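You operate a simulated robot arm through the tools that you are given. There is no shell and no other tool. Be economical: measure what you need, move in short steps, check, and stop when the job is done.

Carry out the task below with a simulated two-armed robot. There is one attempt and no reset: what you move stays moved.

JOB
Wipe up the spill on the table top with the yellow cloth and put it back.
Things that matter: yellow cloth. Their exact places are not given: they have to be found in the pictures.

Only the result counts: the job must be done as asked and must still hold three seconds after the hand-in. Knocking over, shifting, dropping, spilling or breaking anything else fails it. Flat cloth is picked up by pressing the open fingertips on it (5 to 10 N) and closing them slowly along it; thin cloth reads only 2 to 8 mm in the jaws.

ROBOT AND FRAMES
Two 6-joint arms with two-finger parallel grippers on one trunk, on a base that drives. Base frame: it is fixed to the floor where the robot stands at the start and does not move with it; the origin is under the middle of the robot, x ahead of it, y to its left, z up; the surface under the hand at the start is at about z = 0.75. Lengths are in m, angles in rad, forces in N, time in s.
The left shoulder is at the start at [-0.102, 0.177, 0.758], the right one opposite. With the tool pointing down near the work surface each hand reaches from about 0.1 to 0.7 m from the robot's upright axis, wherever it stands, measured 20 degrees to its own side. Payload 1.57 kg a hand.
Tool frame (each hand has its own): the origin (TCP) lies between the finger pads and is the grasp point; the fingertips stand 0.03 m ahead of it; z points along the fingers, y is the line along which they close. The gripper opens to 0.08 m. The fingers are 0.017 m wide and 0.012 m thick; the gripper's body (0.04 by 0.082 m) begins 0.08 m behind the TCP.
Orientation is told as [roll, pitch, yaw] about the base's x, y, z axes, in that order, counted from this pose: with the fingers straight down and closing along the base's y, the tool's x points along the base's -x, its y along +y and its z along -z.

CONTROLS
- The arms move only by the tool apply_moves. It takes "left_rows", "right_rows" or both (then of equal length, played together; a hand with none holds still); each is a list of rows, each a list of 7 numbers: the opening, from 0 (shut) to 1 (fully open), then the shift along the base's x, y, z in units of 40 mm (1.0 is 40 mm), then the turn, a rotation vector about the base's x, y, z in units of 4 degrees (1.0 is 4 degrees). In form: [[grip, dx, dy, dz, ax, ay, az], ...]. A call has 1 to 8 rows; each row shifts and turns the commanded pose from where the row before left it. A call with a number of a shift or a turn outside -1 to 1 is refused whole. Rows are played at 5 a second. More than 0.05 m and 0.15 rad between two rows, or a gripper value outside its range, and nothing of the call is played. A pose out of reach is approached as far as the arm can. The call stops where the force on the tool passes 40 N (or 10 N more than at its start, if that is more) or the arm is blocked; 0.2 s more then pass. The fingers move at their own pace (about 0.072 m/s each) and stop on an object; they squeeze with about 40 N. The grip force told is the motor's: it shows also when the fingers shut on nothing. Time passes only in rows, and 0.2 s behind the last, so rows that do not move let the fingers close. The reply holds the time, the measured pose of the TCP, the force on the tool along the base axes, the opening and the grip force, in the units named above and with some noise, with the torque about the TCP (base axes, N m) and any sound that the robot's microphone picked up, and new pictures: "pictures" is both (left out), scene, wrist or none (wrist: the cameras of the hands that moved).
- Cameras (640 x 400 px; columns grow to the right, rows downward): "scene" is now at [0.0349, 0.0089, 1.4784]; the picture's right is [0.09, -1.00, 0.00], its down [-0.76, -0.07, -0.64] and it looks along [0.64, 0.06, -0.77] (base axes); focal length 291 px, centre (320, 200). "left" rides on the left gripper at [0.072, 0.007, -0.122] in its tool frame; the picture's right is [-0.09, 1.00, 0.00], its down [-0.84, -0.08, -0.54] and it looks along [-0.54, -0.05, 0.84] (tool axes); focal length 238 px, centre (320, 200). "right" rides on the right gripper at [0.072, -0.007, -0.122] in its tool frame; the picture's right is [0.09, 1.00, 0.00], its down [-0.84, 0.08, -0.54] and it looks along [-0.54, 0.05, 0.84] (tool axes); focal length 238 px, centre (320, 200).
- lift_body(by): slides the trunk up (or, below 0, down) by that many m; the arms and the scene camera ride with it, the base frame stays. It gives what a move gives, with no picture.
- steer(legs): drives the robot by 1 to 6 legs, each [ahead, left, turn to the left] in m, m and rad, along the robot's own axes; the way and the turn of a leg run together, so that a leg with both is an arc; at most 1.5 m and 3.142 rad a leg. The arms and the cameras ride along, it lands a little off, and it stops where it bumps. It gives what a move gives, and a new picture of the scene camera.
- pan_tilt(pan, tilt): turns the head with the scene camera to pan (to the left, within 2.496 rad either way) and tilt (down, from -0.506 to 1.204), counted from straight ahead of the robot. It gives what a move gives, and a new picture of the scene camera.
- locate(camera, pixels): for up to 12 pixels [column, row] of the newest picture of that camera ("zoom" is the newest enlarged one), the place [x, y, z] in the base frame of the surface seen there, good to about 0.003 m. The clock stands still meanwhile.
- enlarge(camera, box): a new picture of the part [left, top, right, bottom] of that camera's present view, enlarged. The clock stands still meanwhile.
- sign_off(): hands the job in; it is judged then, once.

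Go step by step. Measure first, check grasps and placings, and put right what went wrong. The budget is 80 turns and 260 pictures, counting those below and the enlarged ones. Unless the task says otherwise, let go and move clear before handing in, and close with one line.

The tools are called after "Request:" as a command line: name --argument value ..., lists and objects as JSON in quotes. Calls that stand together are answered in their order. apply_moves: Moves the arms, as the interface text tells. Its arguments: {"type":"object","properties":{"left_rows":{"type":"array","items":{"type":"array","items":{"type":"number"}}},"right_rows":{"type":"array","items":{"type":"array","items":{"type":"number"}}},"pictures":{"type":"string","enum":["both","scene","wrist","none"]}},"required":[]} The other tools are called the same way: lift_body (by) slides the trunk up or down; steer (legs) drives the base; pan_tilt (pan, tilt) turns the head that bears the scene camera; locate (camera, pixels) gives the place of the surface under pixels of a picture; enlarge (camera, box) takes an enlarged picture of a part of a camera's view; sign_off () hands the job in.

At the start:

```text
clock: 0.0
left_position: [0.4899, 0.1599, 0.9986]
left_orientation: [0.001, 0.0, -0.001]
left_ft_force: [-0.2, 0.2, 1.0]
left_wrist_torque: [0.02, -0.01, -0.01]
left_finger_gap: 0.0802
left_finger_force: 0.0
right_position: [0.4305, -0.2047, 1.03]
right_orientation: [0.0, -0.001, -0.001]
right_ft_force: [0.0, -0.1, 0.3]
right_wrist_torque: [-0.03, 0.02, 0.0]
right_finger_gap: 0.0802
right_finger_force: 0.1
trunk travel left (down, up): [-0.2, 0.128]
robot x, y, heading: [0.0029, -0.0019, -0.004]
head pan, tilt: [0.091, 0.876]
```

scene: 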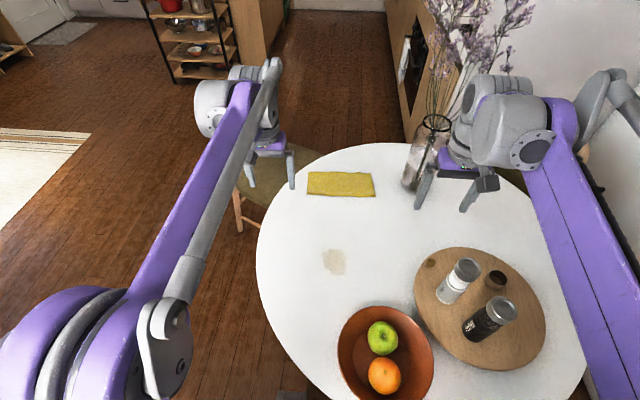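
right: 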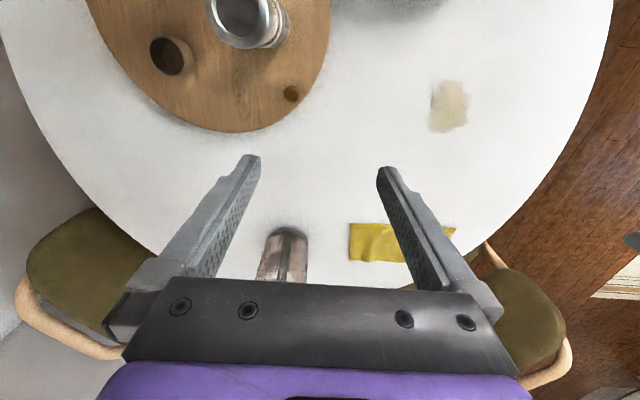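
left: 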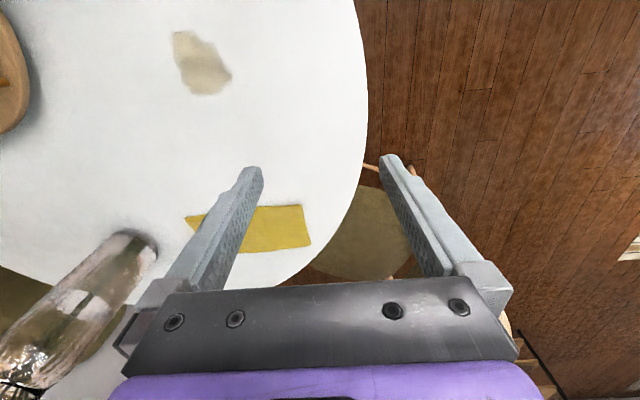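

The scene shows the yellow cloth at about (341,184) and the spill at about (334,262). I measure both, plus the vase and table edge.

Request:
locate --camera "scene" --pixels '[[308, 194], [310, 172], [373, 175], [374, 196], [341, 184], [334, 262], [322, 252], [345, 252], [324, 272], [345, 272], [407, 188], [300, 160]]'

Request:
enlarge --camera "scene" --box '[260, 140, 440, 300]'

```text
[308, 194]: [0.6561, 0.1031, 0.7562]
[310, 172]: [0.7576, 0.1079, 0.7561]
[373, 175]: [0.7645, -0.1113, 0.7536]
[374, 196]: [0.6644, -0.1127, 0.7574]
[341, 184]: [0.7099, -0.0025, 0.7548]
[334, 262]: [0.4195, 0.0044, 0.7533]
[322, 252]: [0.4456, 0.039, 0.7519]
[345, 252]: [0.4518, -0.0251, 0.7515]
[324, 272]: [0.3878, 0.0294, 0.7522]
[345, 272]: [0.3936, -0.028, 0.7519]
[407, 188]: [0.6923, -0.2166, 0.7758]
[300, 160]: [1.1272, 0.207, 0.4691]
```

```text
2.50 times, centred on (350, 220) of scene
```

zoom: 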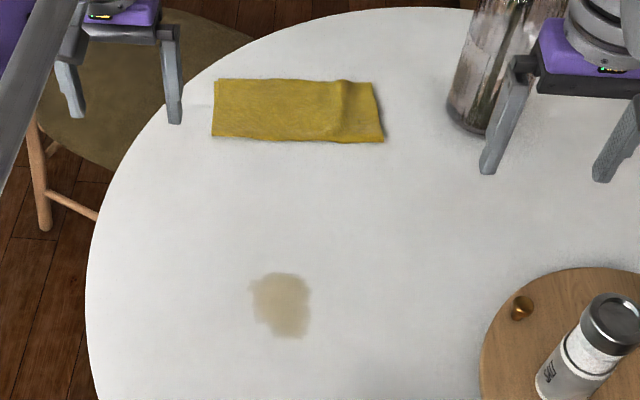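

The cloth lies flat at x 0.656–0.76, y −0.11 to 0.105, with its top at z≈0.756. The spill is at x 0.385–0.455, y −0.03 to 0.04. I move the left hand above the cloth with its fingers half open.

Request:
apply_moves --left_rows '[[0.6, 0.98, -0.8, -0.3, 0, 0, 0], [0.6, 0.98, -0.8, -0.6, 0, 0, 0], [0.6, 0.98, -0.8, -0.8, 0, 0, 0], [0.6, 0.98, -0.8, -0.8, 0, 0, 0], [0.6, 0.95, -0.6, -0.8, 0, 0, 0]]'

```text
refused: row 1 steps farther than a row can; nothing moved
```

Those rows were longer than 0.05 m each, so nothing moved. I repeat the move in shorter steps.

Request:
apply_moves --left_rows '[[0.6, 0.7, -0.57, -0.45, 0, 0, 0], [0.6, 0.7, -0.57, -0.45, 0, 0, 0], [0.6, 0.7, -0.57, -0.45, 0, 0, 0], [0.6, 0.7, -0.57, -0.45, 0, 0, 0], [0.6, 0.7, -0.57, -0.45, 0, 0, 0], [0.6, 0.7, -0.57, -0.45, 0, 0, 0], [0.6, 0.65, -0.45, -0.45, 0, 0, 0]]'

```text
clock: 1.6
left_position: [0.6407, 0.0295, 0.8782]
left_orientation: [0.0, 0.002, -0.001]
left_ft_force: [-0.4, 0.2, 0.1]
left_wrist_torque: [0.0, 0.04, -0.01]
left_finger_gap: 0.0481
left_finger_force: 0.0
left hand out of reach, approached as far as the arm can: row 6, 7
right_position: [0.4319, -0.2059, 1.0285]
right_orientation: [0.0, 0.003, 0.001]
right_ft_force: [1.3, 1.1, 0.4]
right_wrist_torque: [0.01, 0.05, 0.01]
right_finger_gap: 0.0801
right_finger_force: 0.1
trunk travel left (down, up): [-0.2, 0.128]
robot x, y, heading: [0.0011, -0.0045, -0.001]
head pan, tilt: [0.091, 0.876]
```

scene: 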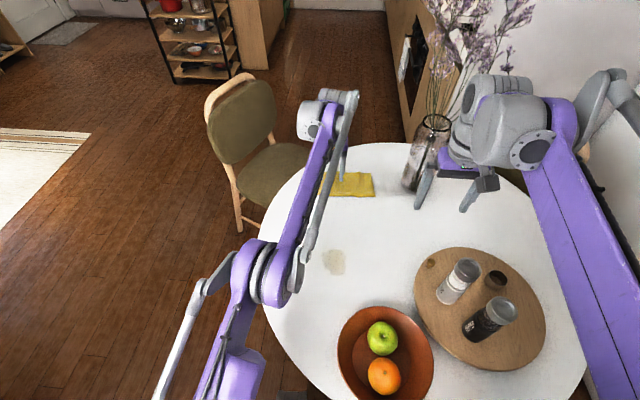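
left: 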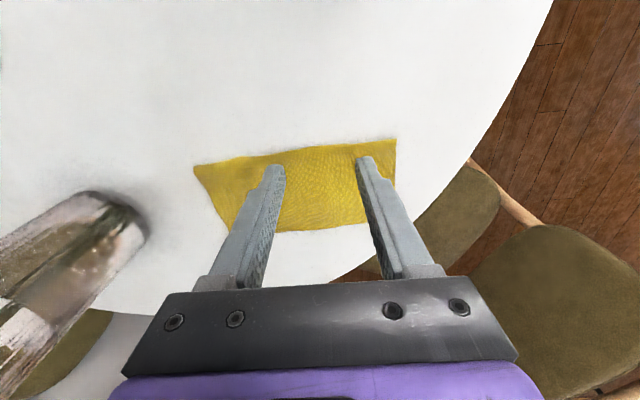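

The wrist view shows the cloth under the fingers, but the arm stopped at x=0.64, out of reach. I raise the trunk so the shoulder sits closer to wrist height, which extends the reach.

Request:
lift_body --by 0.12

Request:
apply_moves --left_rows '[[0.5, 0.5, -0.2, -0.9, 0, 0, 0], [0.5, 0.5, -0.2, -0.9, 0, 0, 0], [0.5, 0.3, -0.2, -0.9, 0, 0, 0], [0.5, 0, -0.1, -0.9, 0, 0, 0], [0.5, 0, 0, 0, 0, 0, 0]]'

```text
clock: 3.1
left_position: [0.6396, 0.0265, 0.9988]
left_orientation: [-0.001, -0.001, 0.001]
left_ft_force: [0.0, 0.0, 0.1]
left_wrist_torque: [0.05, 0.0, -0.04]
left_finger_gap: 0.048
left_finger_force: 0.0
right_position: [0.4311, -0.2037, 1.1479]
right_orientation: [-0.001, 0.0, -0.001]
right_ft_force: [0.3, -0.2, 1.1]
right_wrist_torque: [0.01, 0.01, 0.0]
right_finger_gap: 0.08
right_finger_force: 0.1
trunk travel left (down, up): [-0.32, 0.008]
robot x, y, heading: [-0.0017, -0.0037, 0.002]
head pan, tilt: [0.091, 0.876]
```

```text
clock: 4.3
left_position: [0.6901, -0.0028, 0.8567]
left_orientation: [0.0, -0.001, 0.002]
left_ft_force: [-0.6, 0.1, 0.1]
left_wrist_torque: [0.01, 0.0, 0.02]
left_finger_gap: 0.0401
left_finger_force: 0.1
right_position: [0.4303, -0.2058, 1.149]
right_orientation: [0.0, 0.0, 0.0]
right_ft_force: [0.4, -0.5, -0.1]
right_wrist_torque: [0.02, -0.04, 0.02]
right_finger_gap: 0.08
right_finger_force: 0.1
trunk travel left (down, up): [-0.32, 0.008]
robot x, y, heading: [0.0001, 0.0003, -0.002]
head pan, tilt: [0.091, 0.876]
```

scene: 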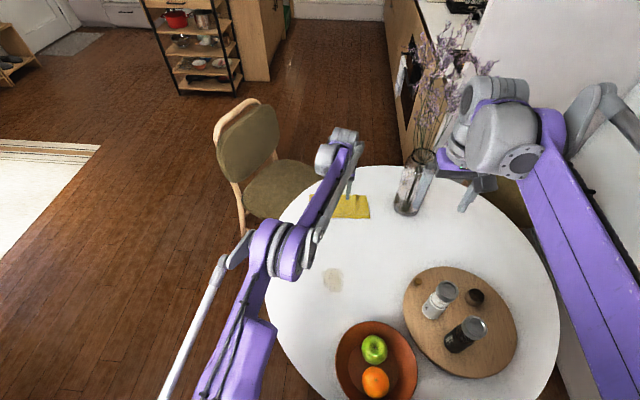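
left: 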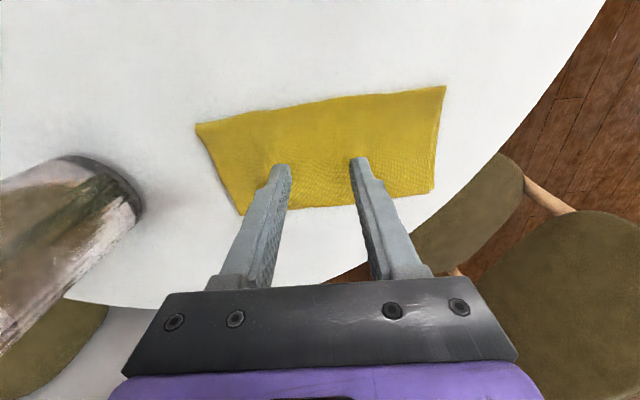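

The hand is now centred over the near half of the cloth. I lower it most of the way and then creep down until the fingertips press.

Request:
apply_moves --left_rows '[[0.5, -0.1, 0, -0.8, 0, 0, 0], [0.5, 0, 0, -0.7, 0, 0, 0], [0.5, 0, 0, -0.15, 0, 0, 0], [0.5, 0, 0, 0, 0, 0, 0]]' --pictures "wrist"

```text
clock: 5.3
left_position: [0.6879, -0.0017, 0.79]
left_orientation: [-0.001, -0.001, 0.001]
left_ft_force: [-0.5, 0.3, 0.1]
left_wrist_torque: [0.01, -0.01, -0.02]
left_finger_gap: 0.0401
left_finger_force: 0.1
right_position: [0.4309, -0.2047, 1.1482]
right_orientation: [0.0, 0.002, 0.0]
right_ft_force: [1.1, -0.1, 0.3]
right_wrist_torque: [0.05, 0.02, 0.0]
right_finger_gap: 0.0798
right_finger_force: 0.1
trunk travel left (down, up): [-0.32, 0.008]
robot x, y, heading: [0.0016, 0.0027, 0.0]
head pan, tilt: [0.091, 0.876]
```

left: 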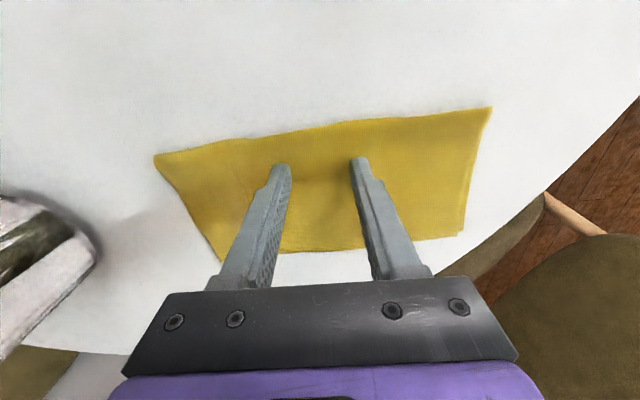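

No contact yet at TCP z 0.790. I continue down in steps of about 2 mm.

Request:
apply_moves --left_rows '[[0.5, 0, 0, -0.05, 0, 0, 0], [0.5, 0, 0, -0.05, 0, 0, 0], [0.5, 0, 0, -0.04, 0, 0, 0], [0.5, 0, 0, 0, 0, 0, 0]]' --pictures "none"

```text
clock: 6.3
left_position: [0.688, -0.0016, 0.7842]
left_orientation: [0.0, 0.001, 0.0]
left_ft_force: [0.0, -0.9, 0.5]
left_wrist_torque: [0.0, 0.02, 0.01]
left_finger_gap: 0.0401
left_finger_force: 0.1
right_position: [0.4325, -0.2043, 1.1493]
right_orientation: [0.0, 0.0, 0.0]
right_ft_force: [-0.8, -0.6, 0.2]
right_wrist_torque: [0.02, -0.02, 0.02]
right_finger_gap: 0.08
right_finger_force: 0.1
trunk travel left (down, up): [-0.32, 0.008]
robot x, y, heading: [0.0018, 0.0013, 0.001]
head pan, tilt: [0.091, 0.876]
```

Still almost no force at 0.784, so I creep further down.

Request:
apply_moves --left_rows '[[0.5, 0, 0, -0.04, 0, 0, 0], [0.5, 0, 0, -0.04, 0, 0, 0], [0.5, 0, 0, 0, 0, 0, 0]]' --pictures "none"

```text
clock: 7.1
left_position: [0.6874, -0.0004, 0.7818]
left_orientation: [-0.001, -0.002, 0.002]
left_ft_force: [2.4, -1.8, 13.3]
left_wrist_torque: [-0.03, -0.08, -0.02]
left_finger_gap: 0.0399
left_finger_force: 0.0
right_position: [0.4307, -0.2049, 1.1504]
right_orientation: [-0.002, -0.003, 0.0]
right_ft_force: [-0.2, 0.2, -0.6]
right_wrist_torque: [0.0, -0.01, -0.05]
right_finger_gap: 0.08
right_finger_force: 0.0
trunk travel left (down, up): [-0.32, 0.008]
robot x, y, heading: [-0.0001, -0.0027, 0.003]
head pan, tilt: [0.091, 0.876]
```

The fingertips press at 13 N, slightly too much. I ease off by about half a millimetre and close slowly.

Request:
apply_moves --left_rows '[[0.5, 0, 0, -0.0, 0, 0, 0], [0.44, 0, 0, 0.015, 0, 0, 0], [0.37, 0, 0, 0, 0, 0, 0], [0.3, 0, 0, 0, 0, 0, 0], [0.23, 0, 0, 0, 0, 0, 0], [0.16, 0, 0, 0, 0, 0, 0], [0.08, 0, 0, 0, 0, 0, 0], [0.0, 0, 0, 0, 0, 0, 0]]' --pictures "wrist"

```text
clock: 8.9
left_position: [0.6881, -0.001, 0.7819]
left_orientation: [-0.001, -0.004, 0.001]
left_ft_force: [0.0, 0.5, 10.9]
left_wrist_torque: [0.01, 0.0, -0.02]
left_finger_gap: 0.0074
left_finger_force: 26.6
right_position: [0.4305, -0.2057, 1.1498]
right_orientation: [0.0, -0.001, -0.001]
right_ft_force: [0.8, 0.6, -0.3]
right_wrist_torque: [0.0, -0.02, 0.0]
right_finger_gap: 0.08
right_finger_force: 0.2
trunk travel left (down, up): [-0.32, 0.008]
robot x, y, heading: [0.0005, -0.0023, -0.001]
head pan, tilt: [0.091, 0.876]
```

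left: 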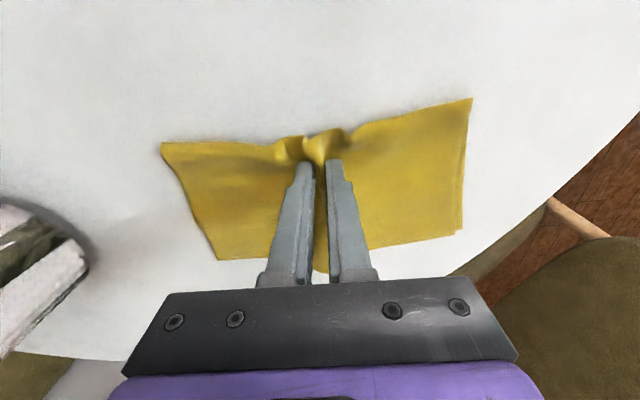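

A fold is gripped with a gap of 7.4 mm. I ease the pressure and drag the cloth towards the spill.

Request:
apply_moves --left_rows '[[0, 0, 0, 0.04, 0, 0, 0], [0, -0.5, 0, 0, 0, 0, 0], [0, -0.7, 0.05, 0, 0, 0, 0], [0, -0.8, 0.05, 0, 0, 0, 0], [0, -0.8, 0.0, 0, 0, 0, 0], [0, -0.8, 0, 0, 0, 0, 0], [0, -0.5, 0, 0, 0, 0, 0], [0, 0, 0, 0, 0, 0, 0]]'

```text
clock: 10.7
left_position: [0.5238, 0.0028, 0.7829]
left_orientation: [0.0, 0.001, 0.0]
left_ft_force: [-0.6, 0.5, -0.1]
left_wrist_torque: [0.03, 0.01, 0.01]
left_finger_gap: 0.0068
left_finger_force: 26.3
right_position: [0.4319, -0.2049, 1.148]
right_orientation: [0.0, -0.001, -0.001]
right_ft_force: [-0.4, 0.5, 0.7]
right_wrist_torque: [0.03, -0.04, -0.01]
right_finger_gap: 0.0801
right_finger_force: 0.0
trunk travel left (down, up): [-0.32, 0.008]
robot x, y, heading: [-0.0026, 0.0035, -0.003]
head pan, tilt: [0.091, 0.876]
```

scene: 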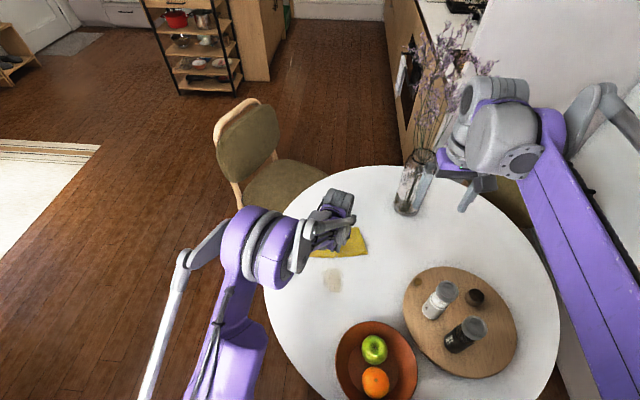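
left: 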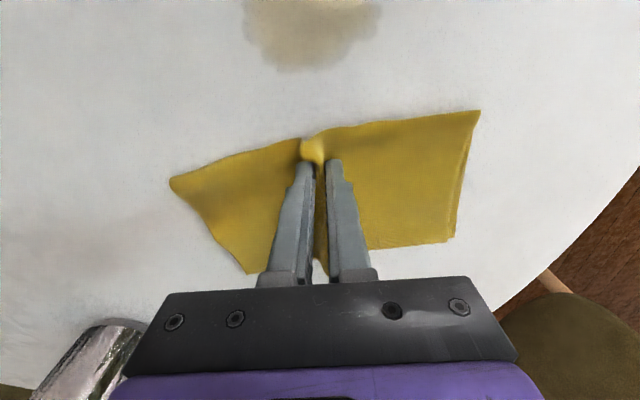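

The cloth follows well, and the spill lies just ahead at wrist pixel (310,30). Before wiping, I check the bowl's clearance.

Request:
locate --camera "scene" --pixels '[[375, 321], [350, 328], [337, 345], [333, 280], [332, 270], [332, 291], [415, 275]]'

Request:
locate --camera "left" --pixels '[[310, 70], [250, 30], [375, 30], [310, 10], [175, 183], [478, 113]]'

```text
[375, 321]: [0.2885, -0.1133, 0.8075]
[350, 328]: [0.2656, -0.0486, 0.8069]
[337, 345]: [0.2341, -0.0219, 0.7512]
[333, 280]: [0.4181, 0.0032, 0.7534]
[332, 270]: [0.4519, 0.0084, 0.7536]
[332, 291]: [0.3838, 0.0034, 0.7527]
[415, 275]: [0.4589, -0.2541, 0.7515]
```

```text
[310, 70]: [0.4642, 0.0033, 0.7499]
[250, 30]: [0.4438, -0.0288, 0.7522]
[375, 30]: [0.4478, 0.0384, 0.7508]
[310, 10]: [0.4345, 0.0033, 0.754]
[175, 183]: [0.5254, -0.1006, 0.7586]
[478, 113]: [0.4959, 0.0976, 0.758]
```

The bowl rim starts at x≈0.289, so wiping down to TCP x≈0.355 is safe. I press lightly and drag over the spill, then add small sideways strokes.

Request:
apply_moves --left_rows '[[0, -0.4, 0, -0.03, 0, 0, 0], [0, -0.7, 0.0, 0, 0, 0, 0], [0, -0.7, 0, 0, 0, 0, 0], [0, -0.7, 0, 0, 0, 0, 0], [0, -0.7, 0, 0, 0, 0, 0], [0, -0.7, 0, 0, 0, 0, 0], [0, -0.3, 0, 0, 0, 0, 0], [0, 0, 0, 0, 0, 0, 0]]'

```text
clock: 12.5
left_position: [0.3552, 0.0042, 0.782]
left_orientation: [0.001, 0.0, -0.001]
left_ft_force: [0.5, 0.3, 0.7]
left_wrist_torque: [0.03, -0.01, 0.0]
left_finger_gap: 0.0068
left_finger_force: 26.2
right_position: [0.4306, -0.2051, 1.1494]
right_orientation: [0.002, 0.0, 0.0]
right_ft_force: [0.0, -0.3, 0.6]
right_wrist_torque: [-0.02, -0.02, -0.01]
right_finger_gap: 0.0801
right_finger_force: 0.1
trunk travel left (down, up): [-0.32, 0.008]
robot x, y, heading: [-0.0037, -0.0039, 0.005]
head pan, tilt: [0.091, 0.876]
```

scene: 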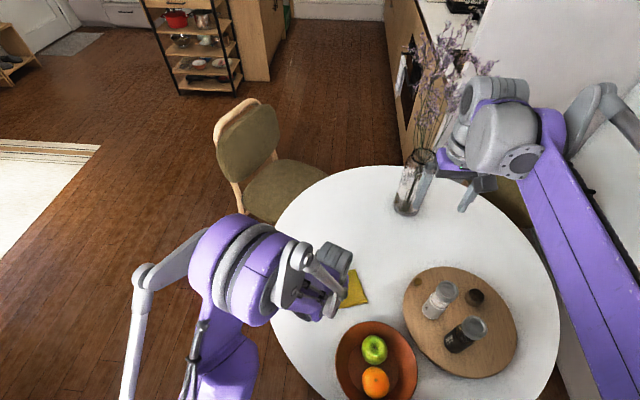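
left: 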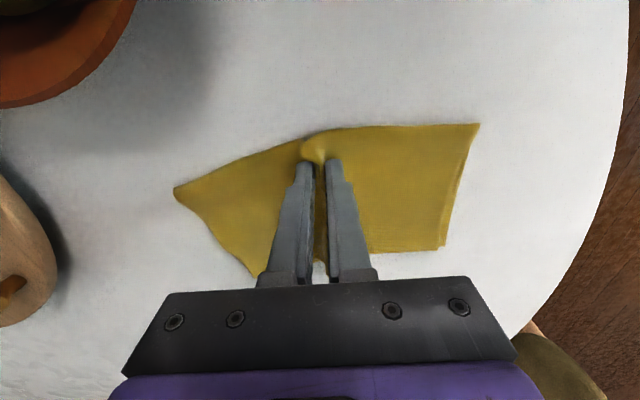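

The cloth now covers the spill area, but the pressing force is only about 1 N. I press a little more, make sideways strokes, then lift and look underneath.

Request:
apply_moves --left_rows '[[0, 0, 0, -0.03, 0, 0, 0], [0, 0, 0.5, 0, 0, 0, 0], [0, 0, 0.3, 0, 0, 0, 0], [0, 0, -0.8, 0, 0, 0, 0], [0, 0, -0.7, 0, 0, 0, 0], [0, 0, 0.7, 0, 0, 0, 0]]' --pictures "wrist"

Request:
apply_moves --left_rows '[[0, 0, 0, 0.9, 0, 0, 0], [0, 0, 0, 0.9, 0, 0, 0], [0, 0.7, 0, 0.9, 0, 0, 0], [0, 0.9, 0, 0.6, 0, 0, 0], [0, 0.9, 0, 0, 0, 0, 0], [0, 0.9, 0, 0, 0, 0, 0], [0, 0, 0, 0, 0, 0, 0]]'

```text
clock: 13.8
left_position: [0.354, -0.0183, 0.7827]
left_orientation: [0.005, 0.0, 0.001]
left_ft_force: [-0.1, 4.5, 29.9]
left_wrist_torque: [0.04, 0.02, 0.0]
left_finger_gap: 0.007
left_finger_force: 26.7
right_position: [0.4308, -0.2045, 1.1497]
right_orientation: [-0.001, 0.0, 0.0]
right_ft_force: [-0.9, 0.2, -0.8]
right_wrist_torque: [0.0, 0.02, 0.01]
right_finger_gap: 0.0797
right_finger_force: 0.0
trunk travel left (down, up): [-0.32, 0.008]
robot x, y, heading: [0.0013, -0.0002, -0.001]
head pan, tilt: [0.091, 0.876]
stopped in row 6 (left hand): the force on the tool passed its limit at 43 N (the readings are from after the stop); the commanded pose is now the measured one
```

left: 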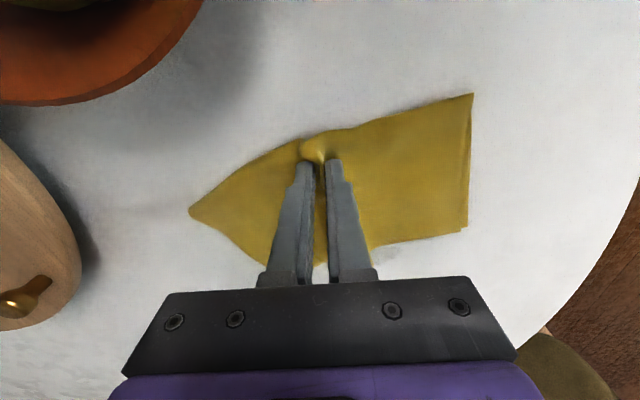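

```text
clock: 15.3
left_position: [0.4899, -0.0198, 0.9144]
left_orientation: [0.001, 0.0, 0.001]
left_ft_force: [0.3, -0.6, 0.4]
left_wrist_torque: [0.01, -0.01, 0.02]
left_finger_gap: 0.0069
left_finger_force: 26.3
right_position: [0.4294, -0.2039, 1.1484]
right_orientation: [0.0, 0.0, 0.001]
right_ft_force: [0.4, 0.0, -0.2]
right_wrist_torque: [0.02, 0.0, -0.01]
right_finger_gap: 0.0802
right_finger_force: 0.0
trunk travel left (down, up): [-0.32, 0.008]
robot x, y, heading: [-0.0019, -0.0009, 0.0]
head pan, tilt: [0.091, 0.876]
```

scene: 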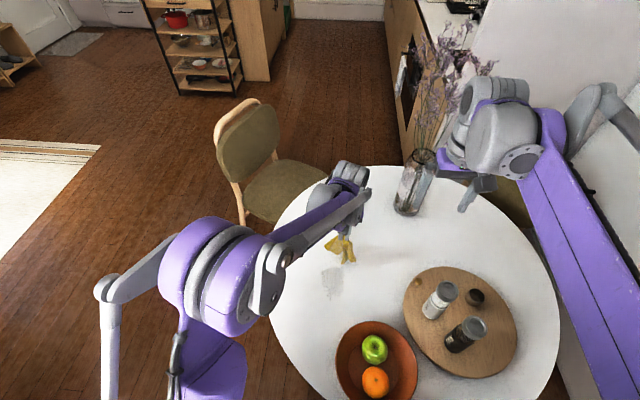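
left: 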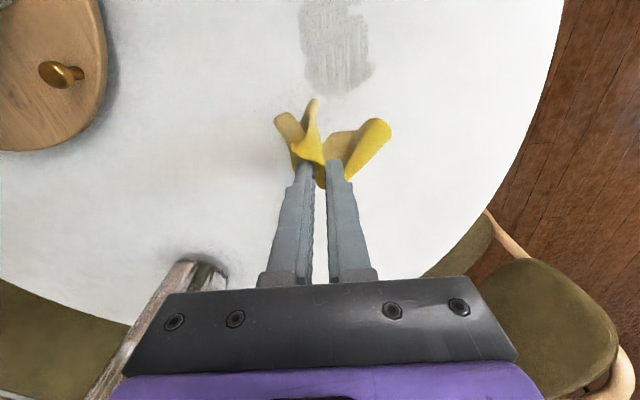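

The spill has faded to a grey trace with some left around scene (333,283). I look closer.

Request:
enlarge --camera "scene" --box '[290, 235, 380, 305]'

Request:
enlarge --camera "left" --box '[240, 0, 420, 120]'

```text
5.71 times, centred on (335, 270) of scene
```

zoom: 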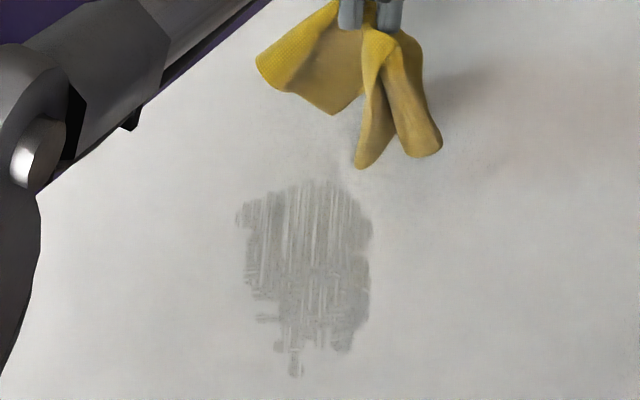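

```text
3.33 times, centred on (330, 60) of left
```

zoom: 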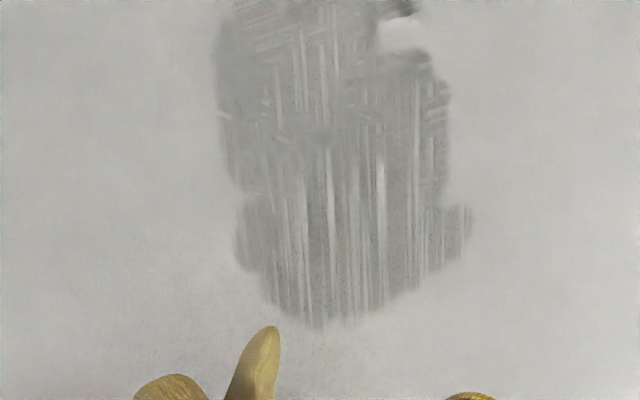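

A thin film remains. I lower the cloth again beyond the spill, drawing it towards me so it trails flat, and then make a pressed stroke.

Request:
apply_moves --left_rows '[[0, 0.5, 0.5, -0.8, 0, 0, 0], [0, 0.5, 0.1, -0.9, 0, 0, 0], [0, -0.3, 0, -0.9, 0, 0, 0], [0, -0.6, 0, -0.55, 0, 0, 0], [0, -0.2, 0, -0.08, 0, 0, 0], [0, 0, 0, 0, 0, 0, 0]]' --pictures "wrist"

```text
clock: 16.6
left_position: [0.4905, 0.0024, 0.7859]
left_orientation: [0.003, -0.006, -0.001]
left_ft_force: [5.4, 0.1, 38.6]
left_wrist_torque: [0.12, -0.38, 0.0]
left_finger_gap: 0.0066
left_finger_force: 25.9
right_position: [0.4307, -0.2039, 1.1503]
right_orientation: [0.001, -0.002, 0.0]
right_ft_force: [-1.1, -0.4, -0.3]
right_wrist_torque: [0.01, 0.01, 0.0]
right_finger_gap: 0.0799
right_finger_force: 0.1
trunk travel left (down, up): [-0.32, 0.008]
robot x, y, heading: [-0.0005, -0.0002, 0.002]
head pan, tilt: [0.091, 0.876]
stopped in row 5 (left hand): the force on the tool passed its limit at 48 N (the readings are from after the stop); the commanded pose is now the measured one
```

left: 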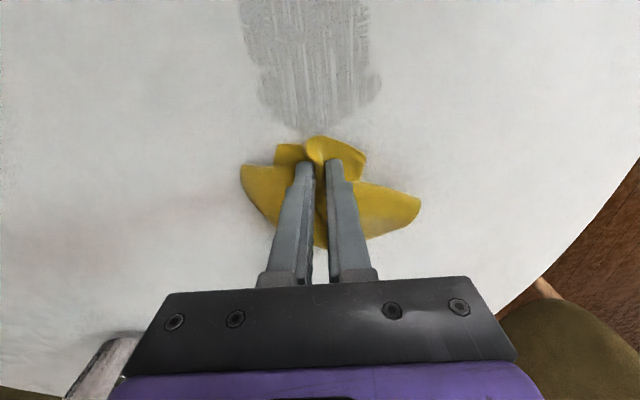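

The cloth is bunched beneath the tips and pressing at 38 N. I ease up about 1.5 mm and stroke across the spill.

Request:
apply_moves --left_rows '[[0, 0, 0, 0.04, 0, 0, 0], [0, -0.5, 0, 0, 0, 0, 0], [0, -0.7, 0, 0, 0, 0, 0], [0, -0.7, 0, 0, 0, 0, 0], [0, -0.7, 0, 0, 0, 0, 0], [0, -0.6, 0, 0, 0, 0, 0], [0, -0.2, 0, 0, 0, 0, 0]]' --pictures "wrist"

```text
clock: 18.1
left_position: [0.353, 0.004, 0.7857]
left_orientation: [0.002, -0.004, 0.0]
left_ft_force: [7.0, -0.9, 32.2]
left_wrist_torque: [0.11, -0.37, -0.06]
left_finger_gap: 0.0071
left_finger_force: 26.1
right_position: [0.4305, -0.2051, 1.1494]
right_orientation: [-0.002, 0.0, -0.001]
right_ft_force: [0.3, -0.7, 0.4]
right_wrist_torque: [0.02, -0.01, 0.01]
right_finger_gap: 0.0802
right_finger_force: 0.0
trunk travel left (down, up): [-0.32, 0.008]
robot x, y, heading: [0.0005, -0.0025, -0.003]
head pan, tilt: [0.091, 0.876]
```

left: 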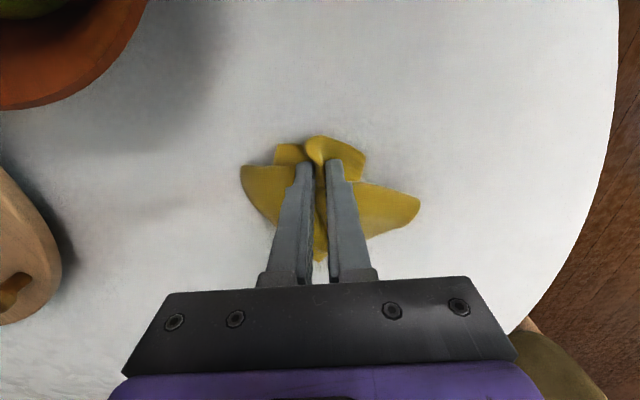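

The area behind the cloth looks clean. I make strokes along y ±15 mm while moving back in +x, with slightly less pressure.

Request:
apply_moves --left_rows '[[0, 0.2, 0.3, 0.02, 0, 0, 0], [0, 0.5, 0.2, 0, 0, 0, 0], [0, 0.7, 0, 0, 0, 0, 0], [0, 0.7, 0, 0, 0, 0, 0], [0, 0.7, 0, 0, 0, 0, 0], [0, 0.7, -0.3, 0, 0, 0, 0], [0, 0.2, -0.5, 0, 0, 0, 0]]' --pictures "wrist"

```text
clock: 19.8
left_position: [0.5025, -0.0077, 0.7871]
left_orientation: [0.004, -0.003, 0.0]
left_ft_force: [-1.4, 3.6, 16.2]
left_wrist_torque: [0.16, -0.04, 0.01]
left_finger_gap: 0.007
left_finger_force: 26.3
right_position: [0.4308, -0.2054, 1.1502]
right_orientation: [-0.001, -0.001, -0.001]
right_ft_force: [-0.1, -0.3, 0.0]
right_wrist_torque: [0.04, 0.01, -0.03]
right_finger_gap: 0.0801
right_finger_force: 0.1
trunk travel left (down, up): [-0.32, 0.008]
robot x, y, heading: [0.0001, -0.0011, -0.002]
head pan, tilt: [0.091, 0.876]
```

left: 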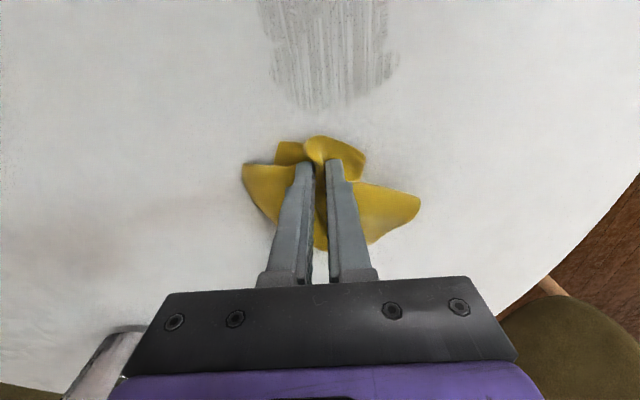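

The film is fading with each pass. I keep stroking back and forth across slightly different lanes at similar pressure.

Request:
apply_moves --left_rows '[[0, -0.6, -0.2, -0.01, 0, 0, 0], [0, -0.9, 0, 0, 0, 0, 0], [0, -0.9, 0, 0, 0, 0, 0], [0, -0.9, 0, 0, 0, 0, 0], [0, 0.0, 0.6, 0, 0, 0, 0], [0, 0.9, 0, 0, 0, 0, 0], [0, 0.9, 0, 0, 0, 0, 0], [0, 0.9, 0, 0, 0, 0, 0]]' --pictures "none"

Request:
apply_moves --left_rows '[[0, 0.2, 0.5, 0, 0, 0, 0], [0, -0.6, 0, 0, 0, 0, 0], [0, -0.9, 0, 0, 0, 0, 0], [0, -0.9, 0, 0, 0, 0, 0], [0, -0.7, -0.5, 0, 0, 0, 0], [0, 0.9, 0, 0, 0, 0, 0], [0, 0.9, 0, 0, 0, 0, 0], [0, 0.9, 0, 0, 0, 0, 0]]' --pictures "wrist"

```text
clock: 20.6
left_position: [0.402, -0.0177, 0.7863]
left_orientation: [0.001, -0.006, 0.001]
left_ft_force: [1.1, 0.5, 34.6]
left_wrist_torque: [0.13, -0.25, 0.0]
left_finger_gap: 0.007
left_finger_force: 26.9
right_position: [0.4305, -0.2049, 1.1489]
right_orientation: [0.001, -0.003, 0.0]
right_ft_force: [-0.3, 0.0, -0.2]
right_wrist_torque: [-0.02, 0.01, 0.01]
right_finger_gap: 0.0798
right_finger_force: 0.0
trunk travel left (down, up): [-0.32, 0.008]
robot x, y, heading: [-0.0055, -0.0006, 0.0]
head pan, tilt: [0.091, 0.876]
stopped in row 4 (left hand): the force on the tool passed its limit at 43 N (the readings are from after the stop); the commanded pose is now the measured one
```

```text
clock: 21.0
left_position: [0.4076, -0.0029, 0.7859]
left_orientation: [-0.002, -0.003, -0.003]
left_ft_force: [-1.9, -5.1, 37.8]
left_wrist_torque: [-0.08, -0.16, 0.03]
left_finger_gap: 0.0067
left_finger_force: 26.3
right_position: [0.4291, -0.2051, 1.1499]
right_orientation: [-0.002, -0.002, 0.0]
right_ft_force: [-0.4, 0.4, -0.4]
right_wrist_torque: [-0.01, 0.0, 0.01]
right_finger_gap: 0.08
right_finger_force: 0.1
trunk travel left (down, up): [-0.32, 0.008]
robot x, y, heading: [-0.0039, 0.0022, -0.003]
head pan, tilt: [0.091, 0.876]
stopped in row 2 (left hand): the force on the tool passed its limit at 47 N (the readings are from after the stop); the commanded pose is now the measured one
```

left: 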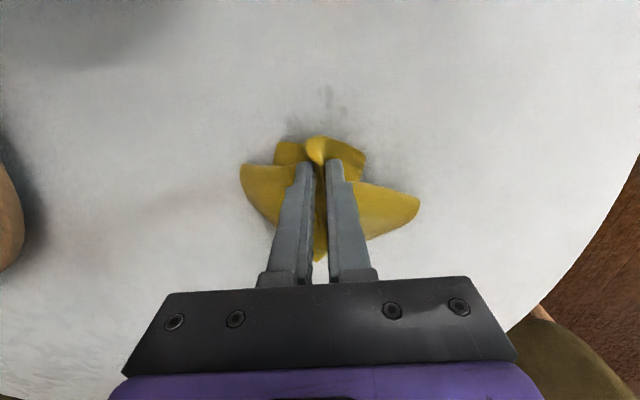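

The strokes stopped on the force limit because they started too hard. I ease up about 1.5 mm and continue.

Request:
apply_moves --left_rows '[[0, 0, 0, 0.04, 0, 0, 0], [0, -0.7, 0, 0, 0, 0, 0], [0, -0.6, 0.4, 0, 0, 0, 0], [0, 0.7, 0.1, 0, 0, 0, 0], [0, 0.7, 0, 0, 0, 0, 0], [0, 0.7, 0, 0, 0, 0, 0], [0, 0.7, 0, 0, 0, 0, 0], [0, 0, -0.5, 0, 0, 0, 0]]' --pictures "wrist"

```text
clock: 22.8
left_position: [0.4704, -0.0001, 0.787]
left_orientation: [0.0, -0.004, -0.002]
left_ft_force: [1.6, 5.0, 24.5]
left_wrist_torque: [0.3, -0.18, 0.03]
left_finger_gap: 0.0072
left_finger_force: 26.4
right_position: [0.4313, -0.2051, 1.1504]
right_orientation: [0.0, -0.002, 0.002]
right_ft_force: [0.3, -0.2, -0.7]
right_wrist_torque: [0.03, 0.0, 0.04]
right_finger_gap: 0.08
right_finger_force: 0.1
trunk travel left (down, up): [-0.32, 0.008]
robot x, y, heading: [-0.0003, 0.0032, 0.001]
head pan, tilt: [0.091, 0.876]
```

left: 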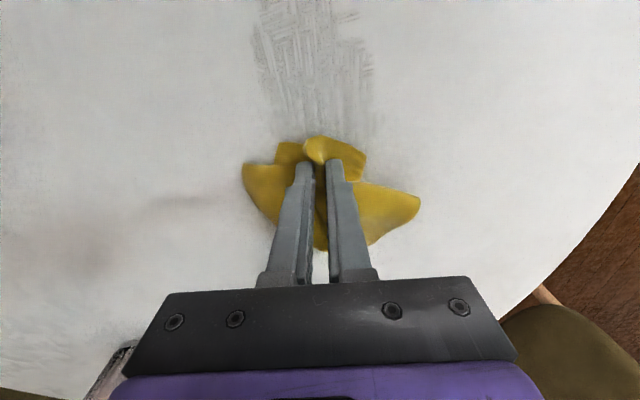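

Much fainter now. More passes follow.

Request:
apply_moves --left_rows '[[0, -0.7, -0.5, 0.01, 0, 0, 0], [0, -0.8, 0, 0, 0, 0, 0], [0, -0.8, 0, 0, 0, 0, 0], [0, -0.5, 0.4, 0, 0, 0, 0], [0, 0.8, 0.2, 0, 0, 0, 0], [0, 0.8, 0, 0, 0, 0, 0], [0, 0.8, 0, 0, 0, 0, 0], [0, 0.5, 0.4, 0, 0, 0, 0]]' --pictures "none"

Request:
apply_moves --left_rows '[[0, -0.7, 0.2, 0, 0, 0, 0], [0, -0.8, 0, 0, 0, 0, 0], [0, -0.8, 0, 0, 0, 0, 0], [0, -0.5, -0.6, 0, 0, 0, 0], [0, 0.8, -0.2, 0, 0, 0, 0], [0, 0.8, 0, 0, 0, 0, 0], [0, 0.8, 0, 0, 0, 0, 0], [0, 0.8, 0, 0, 0, 0, 0]]' --pictures "wrist"

```text
clock: 24.6
left_position: [0.4699, 0.0188, 0.7875]
left_orientation: [0.0, -0.004, -0.001]
left_ft_force: [-3.1, -2.6, 18.3]
left_wrist_torque: [-0.02, -0.02, -0.03]
left_finger_gap: 0.0068
left_finger_force: 26.2
right_position: [0.4291, -0.206, 1.1498]
right_orientation: [0.0, -0.001, 0.0]
right_ft_force: [-0.4, 0.2, -0.1]
right_wrist_torque: [-0.03, 0.03, 0.0]
right_finger_gap: 0.08
right_finger_force: 0.1
trunk travel left (down, up): [-0.32, 0.008]
robot x, y, heading: [0.0029, 0.0005, 0.001]
head pan, tilt: [0.091, 0.876]
```

```text
clock: 26.4
left_position: [0.486, -0.0035, 0.7861]
left_orientation: [-0.001, -0.003, -0.002]
left_ft_force: [-3.3, -0.4, 15.0]
left_wrist_torque: [0.04, 0.05, 0.02]
left_finger_gap: 0.007
left_finger_force: 26.5
right_position: [0.4311, -0.2045, 1.15]
right_orientation: [0.002, 0.0, 0.0]
right_ft_force: [-0.7, 0.1, 1.2]
right_wrist_torque: [0.0, -0.01, 0.01]
right_finger_gap: 0.0802
right_finger_force: 0.3
trunk travel left (down, up): [-0.32, 0.008]
robot x, y, heading: [-0.0022, 0.0014, -0.004]
head pan, tilt: [0.091, 0.876]
```

left: 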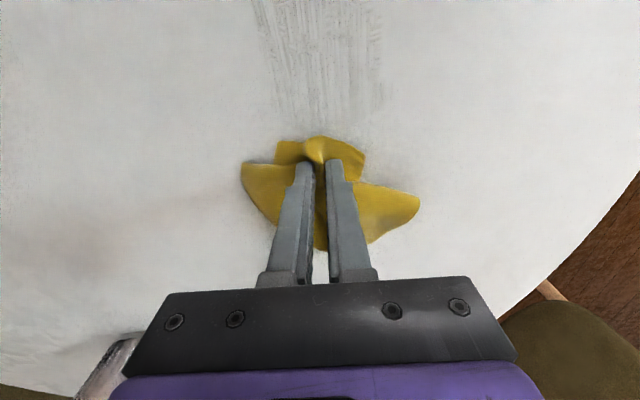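

Fainter still. I make two more double passes and then inspect.

Request:
apply_moves --left_rows '[[0, -0.8, -0.5, 0, 0, 0, 0], [0, -0.9, 0, 0, 0, 0, 0], [0, -0.9, 0, 0, 0, 0, 0], [0, -0.7, 0.3, 0, 0, 0, 0], [0, 0.8, 0.2, 0, 0, 0, 0], [0, 0.9, 0, 0, 0, 0, 0], [0, 0.9, 0, 0, 0, 0, 0], [0, 0.6, 0.4, 0, 0, 0, 0]]' --pictures "none"

Request:
apply_moves --left_rows '[[0, -0.7, 0.3, 0, 0, 0, 0], [0, -0.9, 0, 0, 0, 0, 0], [0, -0.9, 0, 0, 0, 0, 0], [0, -0.7, -0.4, 0, 0, 0, 0], [0, 0.8, -0.3, 0, 0, 0, 0], [0, 0.9, 0, 0, 0, 0, 0], [0, 0.9, 0, 0, 0, 0, 0], [0, 0.7, 0, 0, 0, 0, 0]]' --pictures "none"

Request:
apply_moves --left_rows '[[0, 0.6, 0, 0, 0, 0, 0], [0, 0.6, 0, 0, 0, 0, 0], [0, 0, 0, 0, 0, 0, 0]]'

Request:
enlarge --camera "left" --box '[200, 0, 440, 150]'

Request:
enlarge --camera "scene" --box '[290, 235, 380, 305]'

```text
clock: 28.2
left_position: [0.4837, 0.0109, 0.7871]
left_orientation: [0.0, -0.003, -0.003]
left_ft_force: [-1.4, -1.2, 12.5]
left_wrist_torque: [-0.03, -0.02, 0.0]
left_finger_gap: 0.0067
left_finger_force: 26.3
right_position: [0.4311, -0.2057, 1.1492]
right_orientation: [-0.001, -0.002, -0.001]
right_ft_force: [0.0, 0.4, 0.2]
right_wrist_torque: [-0.01, -0.01, -0.02]
right_finger_gap: 0.0801
right_finger_force: 0.0
trunk travel left (down, up): [-0.32, 0.008]
robot x, y, heading: [0.0024, -0.0008, -0.002]
head pan, tilt: [0.091, 0.876]
```

```text
clock: 30.0
left_position: [0.4881, -0.0068, 0.7887]
left_orientation: [0.0, -0.002, -0.002]
left_ft_force: [-2.5, -0.2, 11.3]
left_wrist_torque: [0.01, -0.01, 0.0]
left_finger_gap: 0.0068
left_finger_force: 26.3
right_position: [0.4299, -0.2043, 1.1484]
right_orientation: [-0.001, 0.002, 0.0]
right_ft_force: [-0.4, 0.3, 0.4]
right_wrist_torque: [-0.01, -0.01, 0.0]
right_finger_gap: 0.0799
right_finger_force: 0.0
trunk travel left (down, up): [-0.32, 0.008]
robot x, y, heading: [0.0008, -0.0003, -0.005]
head pan, tilt: [0.091, 0.876]
```

```text
clock: 30.8
left_position: [0.5356, -0.0065, 0.7864]
left_orientation: [-0.001, -0.007, -0.001]
left_ft_force: [-1.4, -0.3, 11.6]
left_wrist_torque: [0.03, -0.04, -0.02]
left_finger_gap: 0.0066
left_finger_force: 25.9
right_position: [0.4299, -0.2049, 1.1487]
right_orientation: [0.0, 0.0, -0.001]
right_ft_force: [0.0, -0.1, 0.7]
right_wrist_torque: [-0.01, 0.0, 0.01]
right_finger_gap: 0.08
right_finger_force: 0.2
trunk travel left (down, up): [-0.32, 0.008]
robot x, y, heading: [0.0002, -0.001, 0.003]
head pan, tilt: [0.091, 0.876]
```

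scene: 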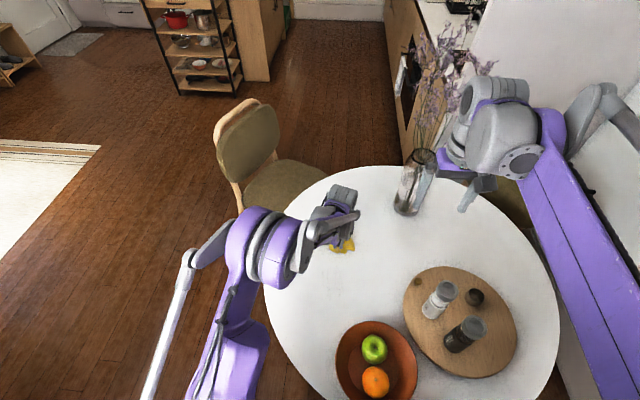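
left: 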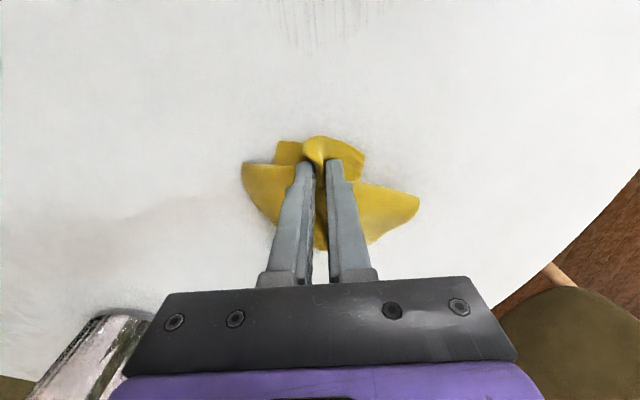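

```text
2.67 times, centred on (320, 75) of left
```

zoom: 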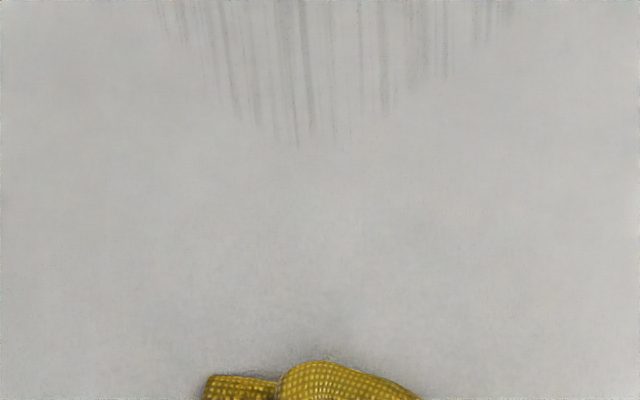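

```text
5.71 times, centred on (335, 270) of scene
```

zoom: 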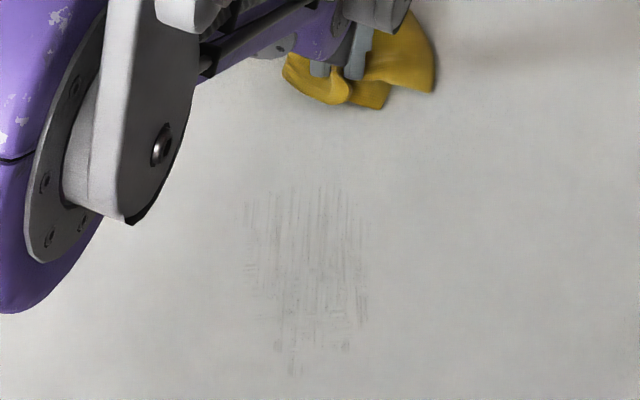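

Nearly clean, with only faint streaks left. I do two more sets covering the full footprint, with some sideways strokes.

Request:
apply_moves --left_rows '[[0, -0.9, -0.3, -0.01, 0, 0, 0], [0, -0.9, 0, 0, 0, 0, 0], [0, -0.9, 0, 0, 0, 0, 0], [0, -0.9, 0, 0, 0, 0, 0], [0, -0.8, 0.3, 0, 0, 0, 0], [0, 0.8, 0.2, 0, 0, 0, 0], [0, 0.9, 0, 0, 0, 0, 0], [0, 0.9, 0, 0, 0, 0, 0]]' --pictures "none"

Request:
apply_moves --left_rows '[[0, 0.3, 0.5, 0, 0, 0, 0], [0, -0.8, 0, 0, 0, 0, 0], [0, -0.9, 0, 0, 0, 0, 0], [0, -0.9, 0, 0, 0, 0, 0], [0, -0.3, -0.5, 0, 0, 0, 0], [0, 0.2, -0.5, 0, 0, 0, 0], [0, 0.2, 0.7, 0, 0, 0, 0], [0, 0.2, 0.4, 0, 0, 0, 0]]' --pictures "none"

Request:
apply_moves --left_rows '[[0, 0.3, -0.7, 0, 0, 0, 0], [0, 0.3, -0.5, 0, 0, 0, 0], [0, 0.3, 0.7, 0, 0, 0, 0], [0, 0.3, 0.5, 0, 0, 0, 0], [0, 0.3, -0.7, 0, 0, 0, 0], [0, 0.6, 0.1, 0, 0, 0, 0], [0, 0.8, 0, 0, 0, 0, 0], [0, 0.8, 0, 0, 0, 0, 0]]'

Request:
enlarge --camera "scene" --box '[290, 235, 380, 305]'

```text
clock: 31.9
left_position: [0.3856, -0.0171, 0.785]
left_orientation: [-0.003, -0.007, -0.003]
left_ft_force: [2.7, -1.4, 36.2]
left_wrist_torque: [0.06, -0.33, -0.04]
left_finger_gap: 0.0068
left_finger_force: 25.7
right_position: [0.4297, -0.2059, 1.1495]
right_orientation: [0.0, 0.0, 0.0]
right_ft_force: [-0.6, -0.2, -0.1]
right_wrist_torque: [0.01, 0.0, -0.01]
right_finger_gap: 0.08
right_finger_force: 0.0
trunk travel left (down, up): [-0.32, 0.008]
robot x, y, heading: [-0.0006, -0.0032, -0.004]
head pan, tilt: [0.091, 0.876]
stopped in row 5 (left hand): the force on the tool passed its limit at 44 N (the readings are from after the stop); the commanded pose is now the measured one
```

```text
clock: 32.6
left_position: [0.3668, 0.0045, 0.7853]
left_orientation: [0.002, -0.009, -0.001]
left_ft_force: [6.7, 2.0, 40.2]
left_wrist_torque: [0.19, -0.46, -0.02]
left_finger_gap: 0.0068
left_finger_force: 26.3
right_position: [0.4301, -0.2051, 1.1498]
right_orientation: [0.0, -0.001, 0.0]
right_ft_force: [0.4, 0.4, 0.5]
right_wrist_torque: [0.0, -0.01, 0.01]
right_finger_gap: 0.0798
right_finger_force: 0.2
trunk travel left (down, up): [-0.32, 0.008]
robot x, y, heading: [0.0024, 0.0003, -0.006]
head pan, tilt: [0.091, 0.876]
stopped in row 3 (left hand): the force on the tool passed its limit at 49 N (the readings are from after the stop); the commanded pose is now the measured one
```

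```text
clock: 33.6
left_position: [0.4113, -0.0027, 0.7846]
left_orientation: [-0.001, -0.008, -0.002]
left_ft_force: [-2.6, -2.3, 40.9]
left_wrist_torque: [0.06, -0.17, 0.02]
left_finger_gap: 0.0067
left_finger_force: 26.1
right_position: [0.4294, -0.2055, 1.1495]
right_orientation: [0.0, -0.001, -0.002]
right_ft_force: [0.3, 0.5, 0.5]
right_wrist_torque: [-0.01, 0.03, 0.02]
right_finger_gap: 0.0799
right_finger_force: 0.0
trunk travel left (down, up): [-0.32, 0.008]
robot x, y, heading: [0.0007, -0.0001, -0.003]
head pan, tilt: [0.091, 0.876]
stopped in row 4 (left hand): the force on the tool passed its limit at 52 N (the readings are from after the stop); the commanded pose is now the measured one
```

scene: 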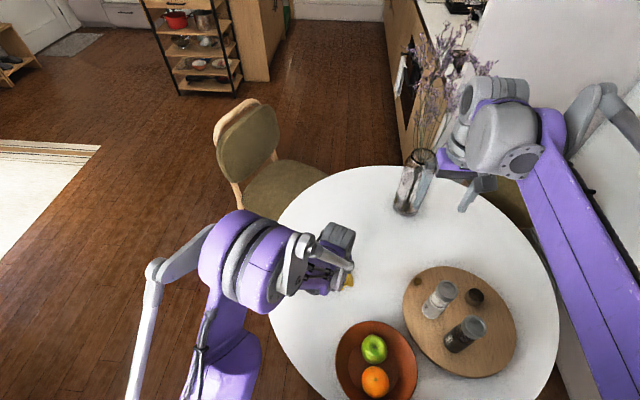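
left: 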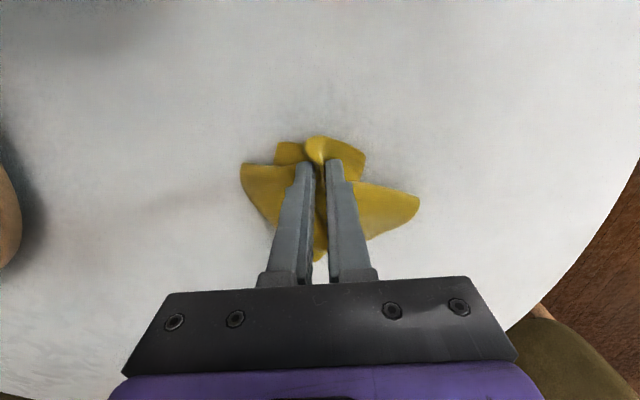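

```text
5.71 times, centred on (335, 270) of scene
```

zoom: 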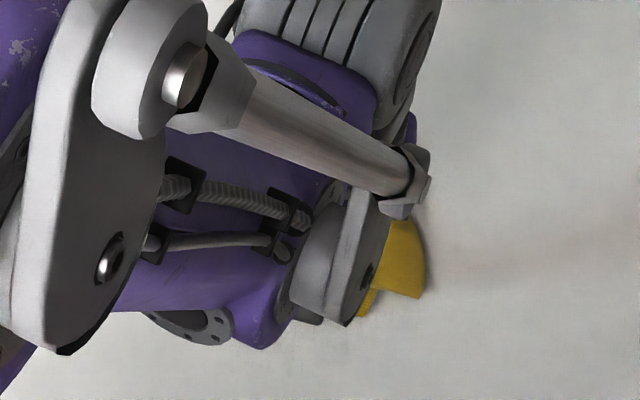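

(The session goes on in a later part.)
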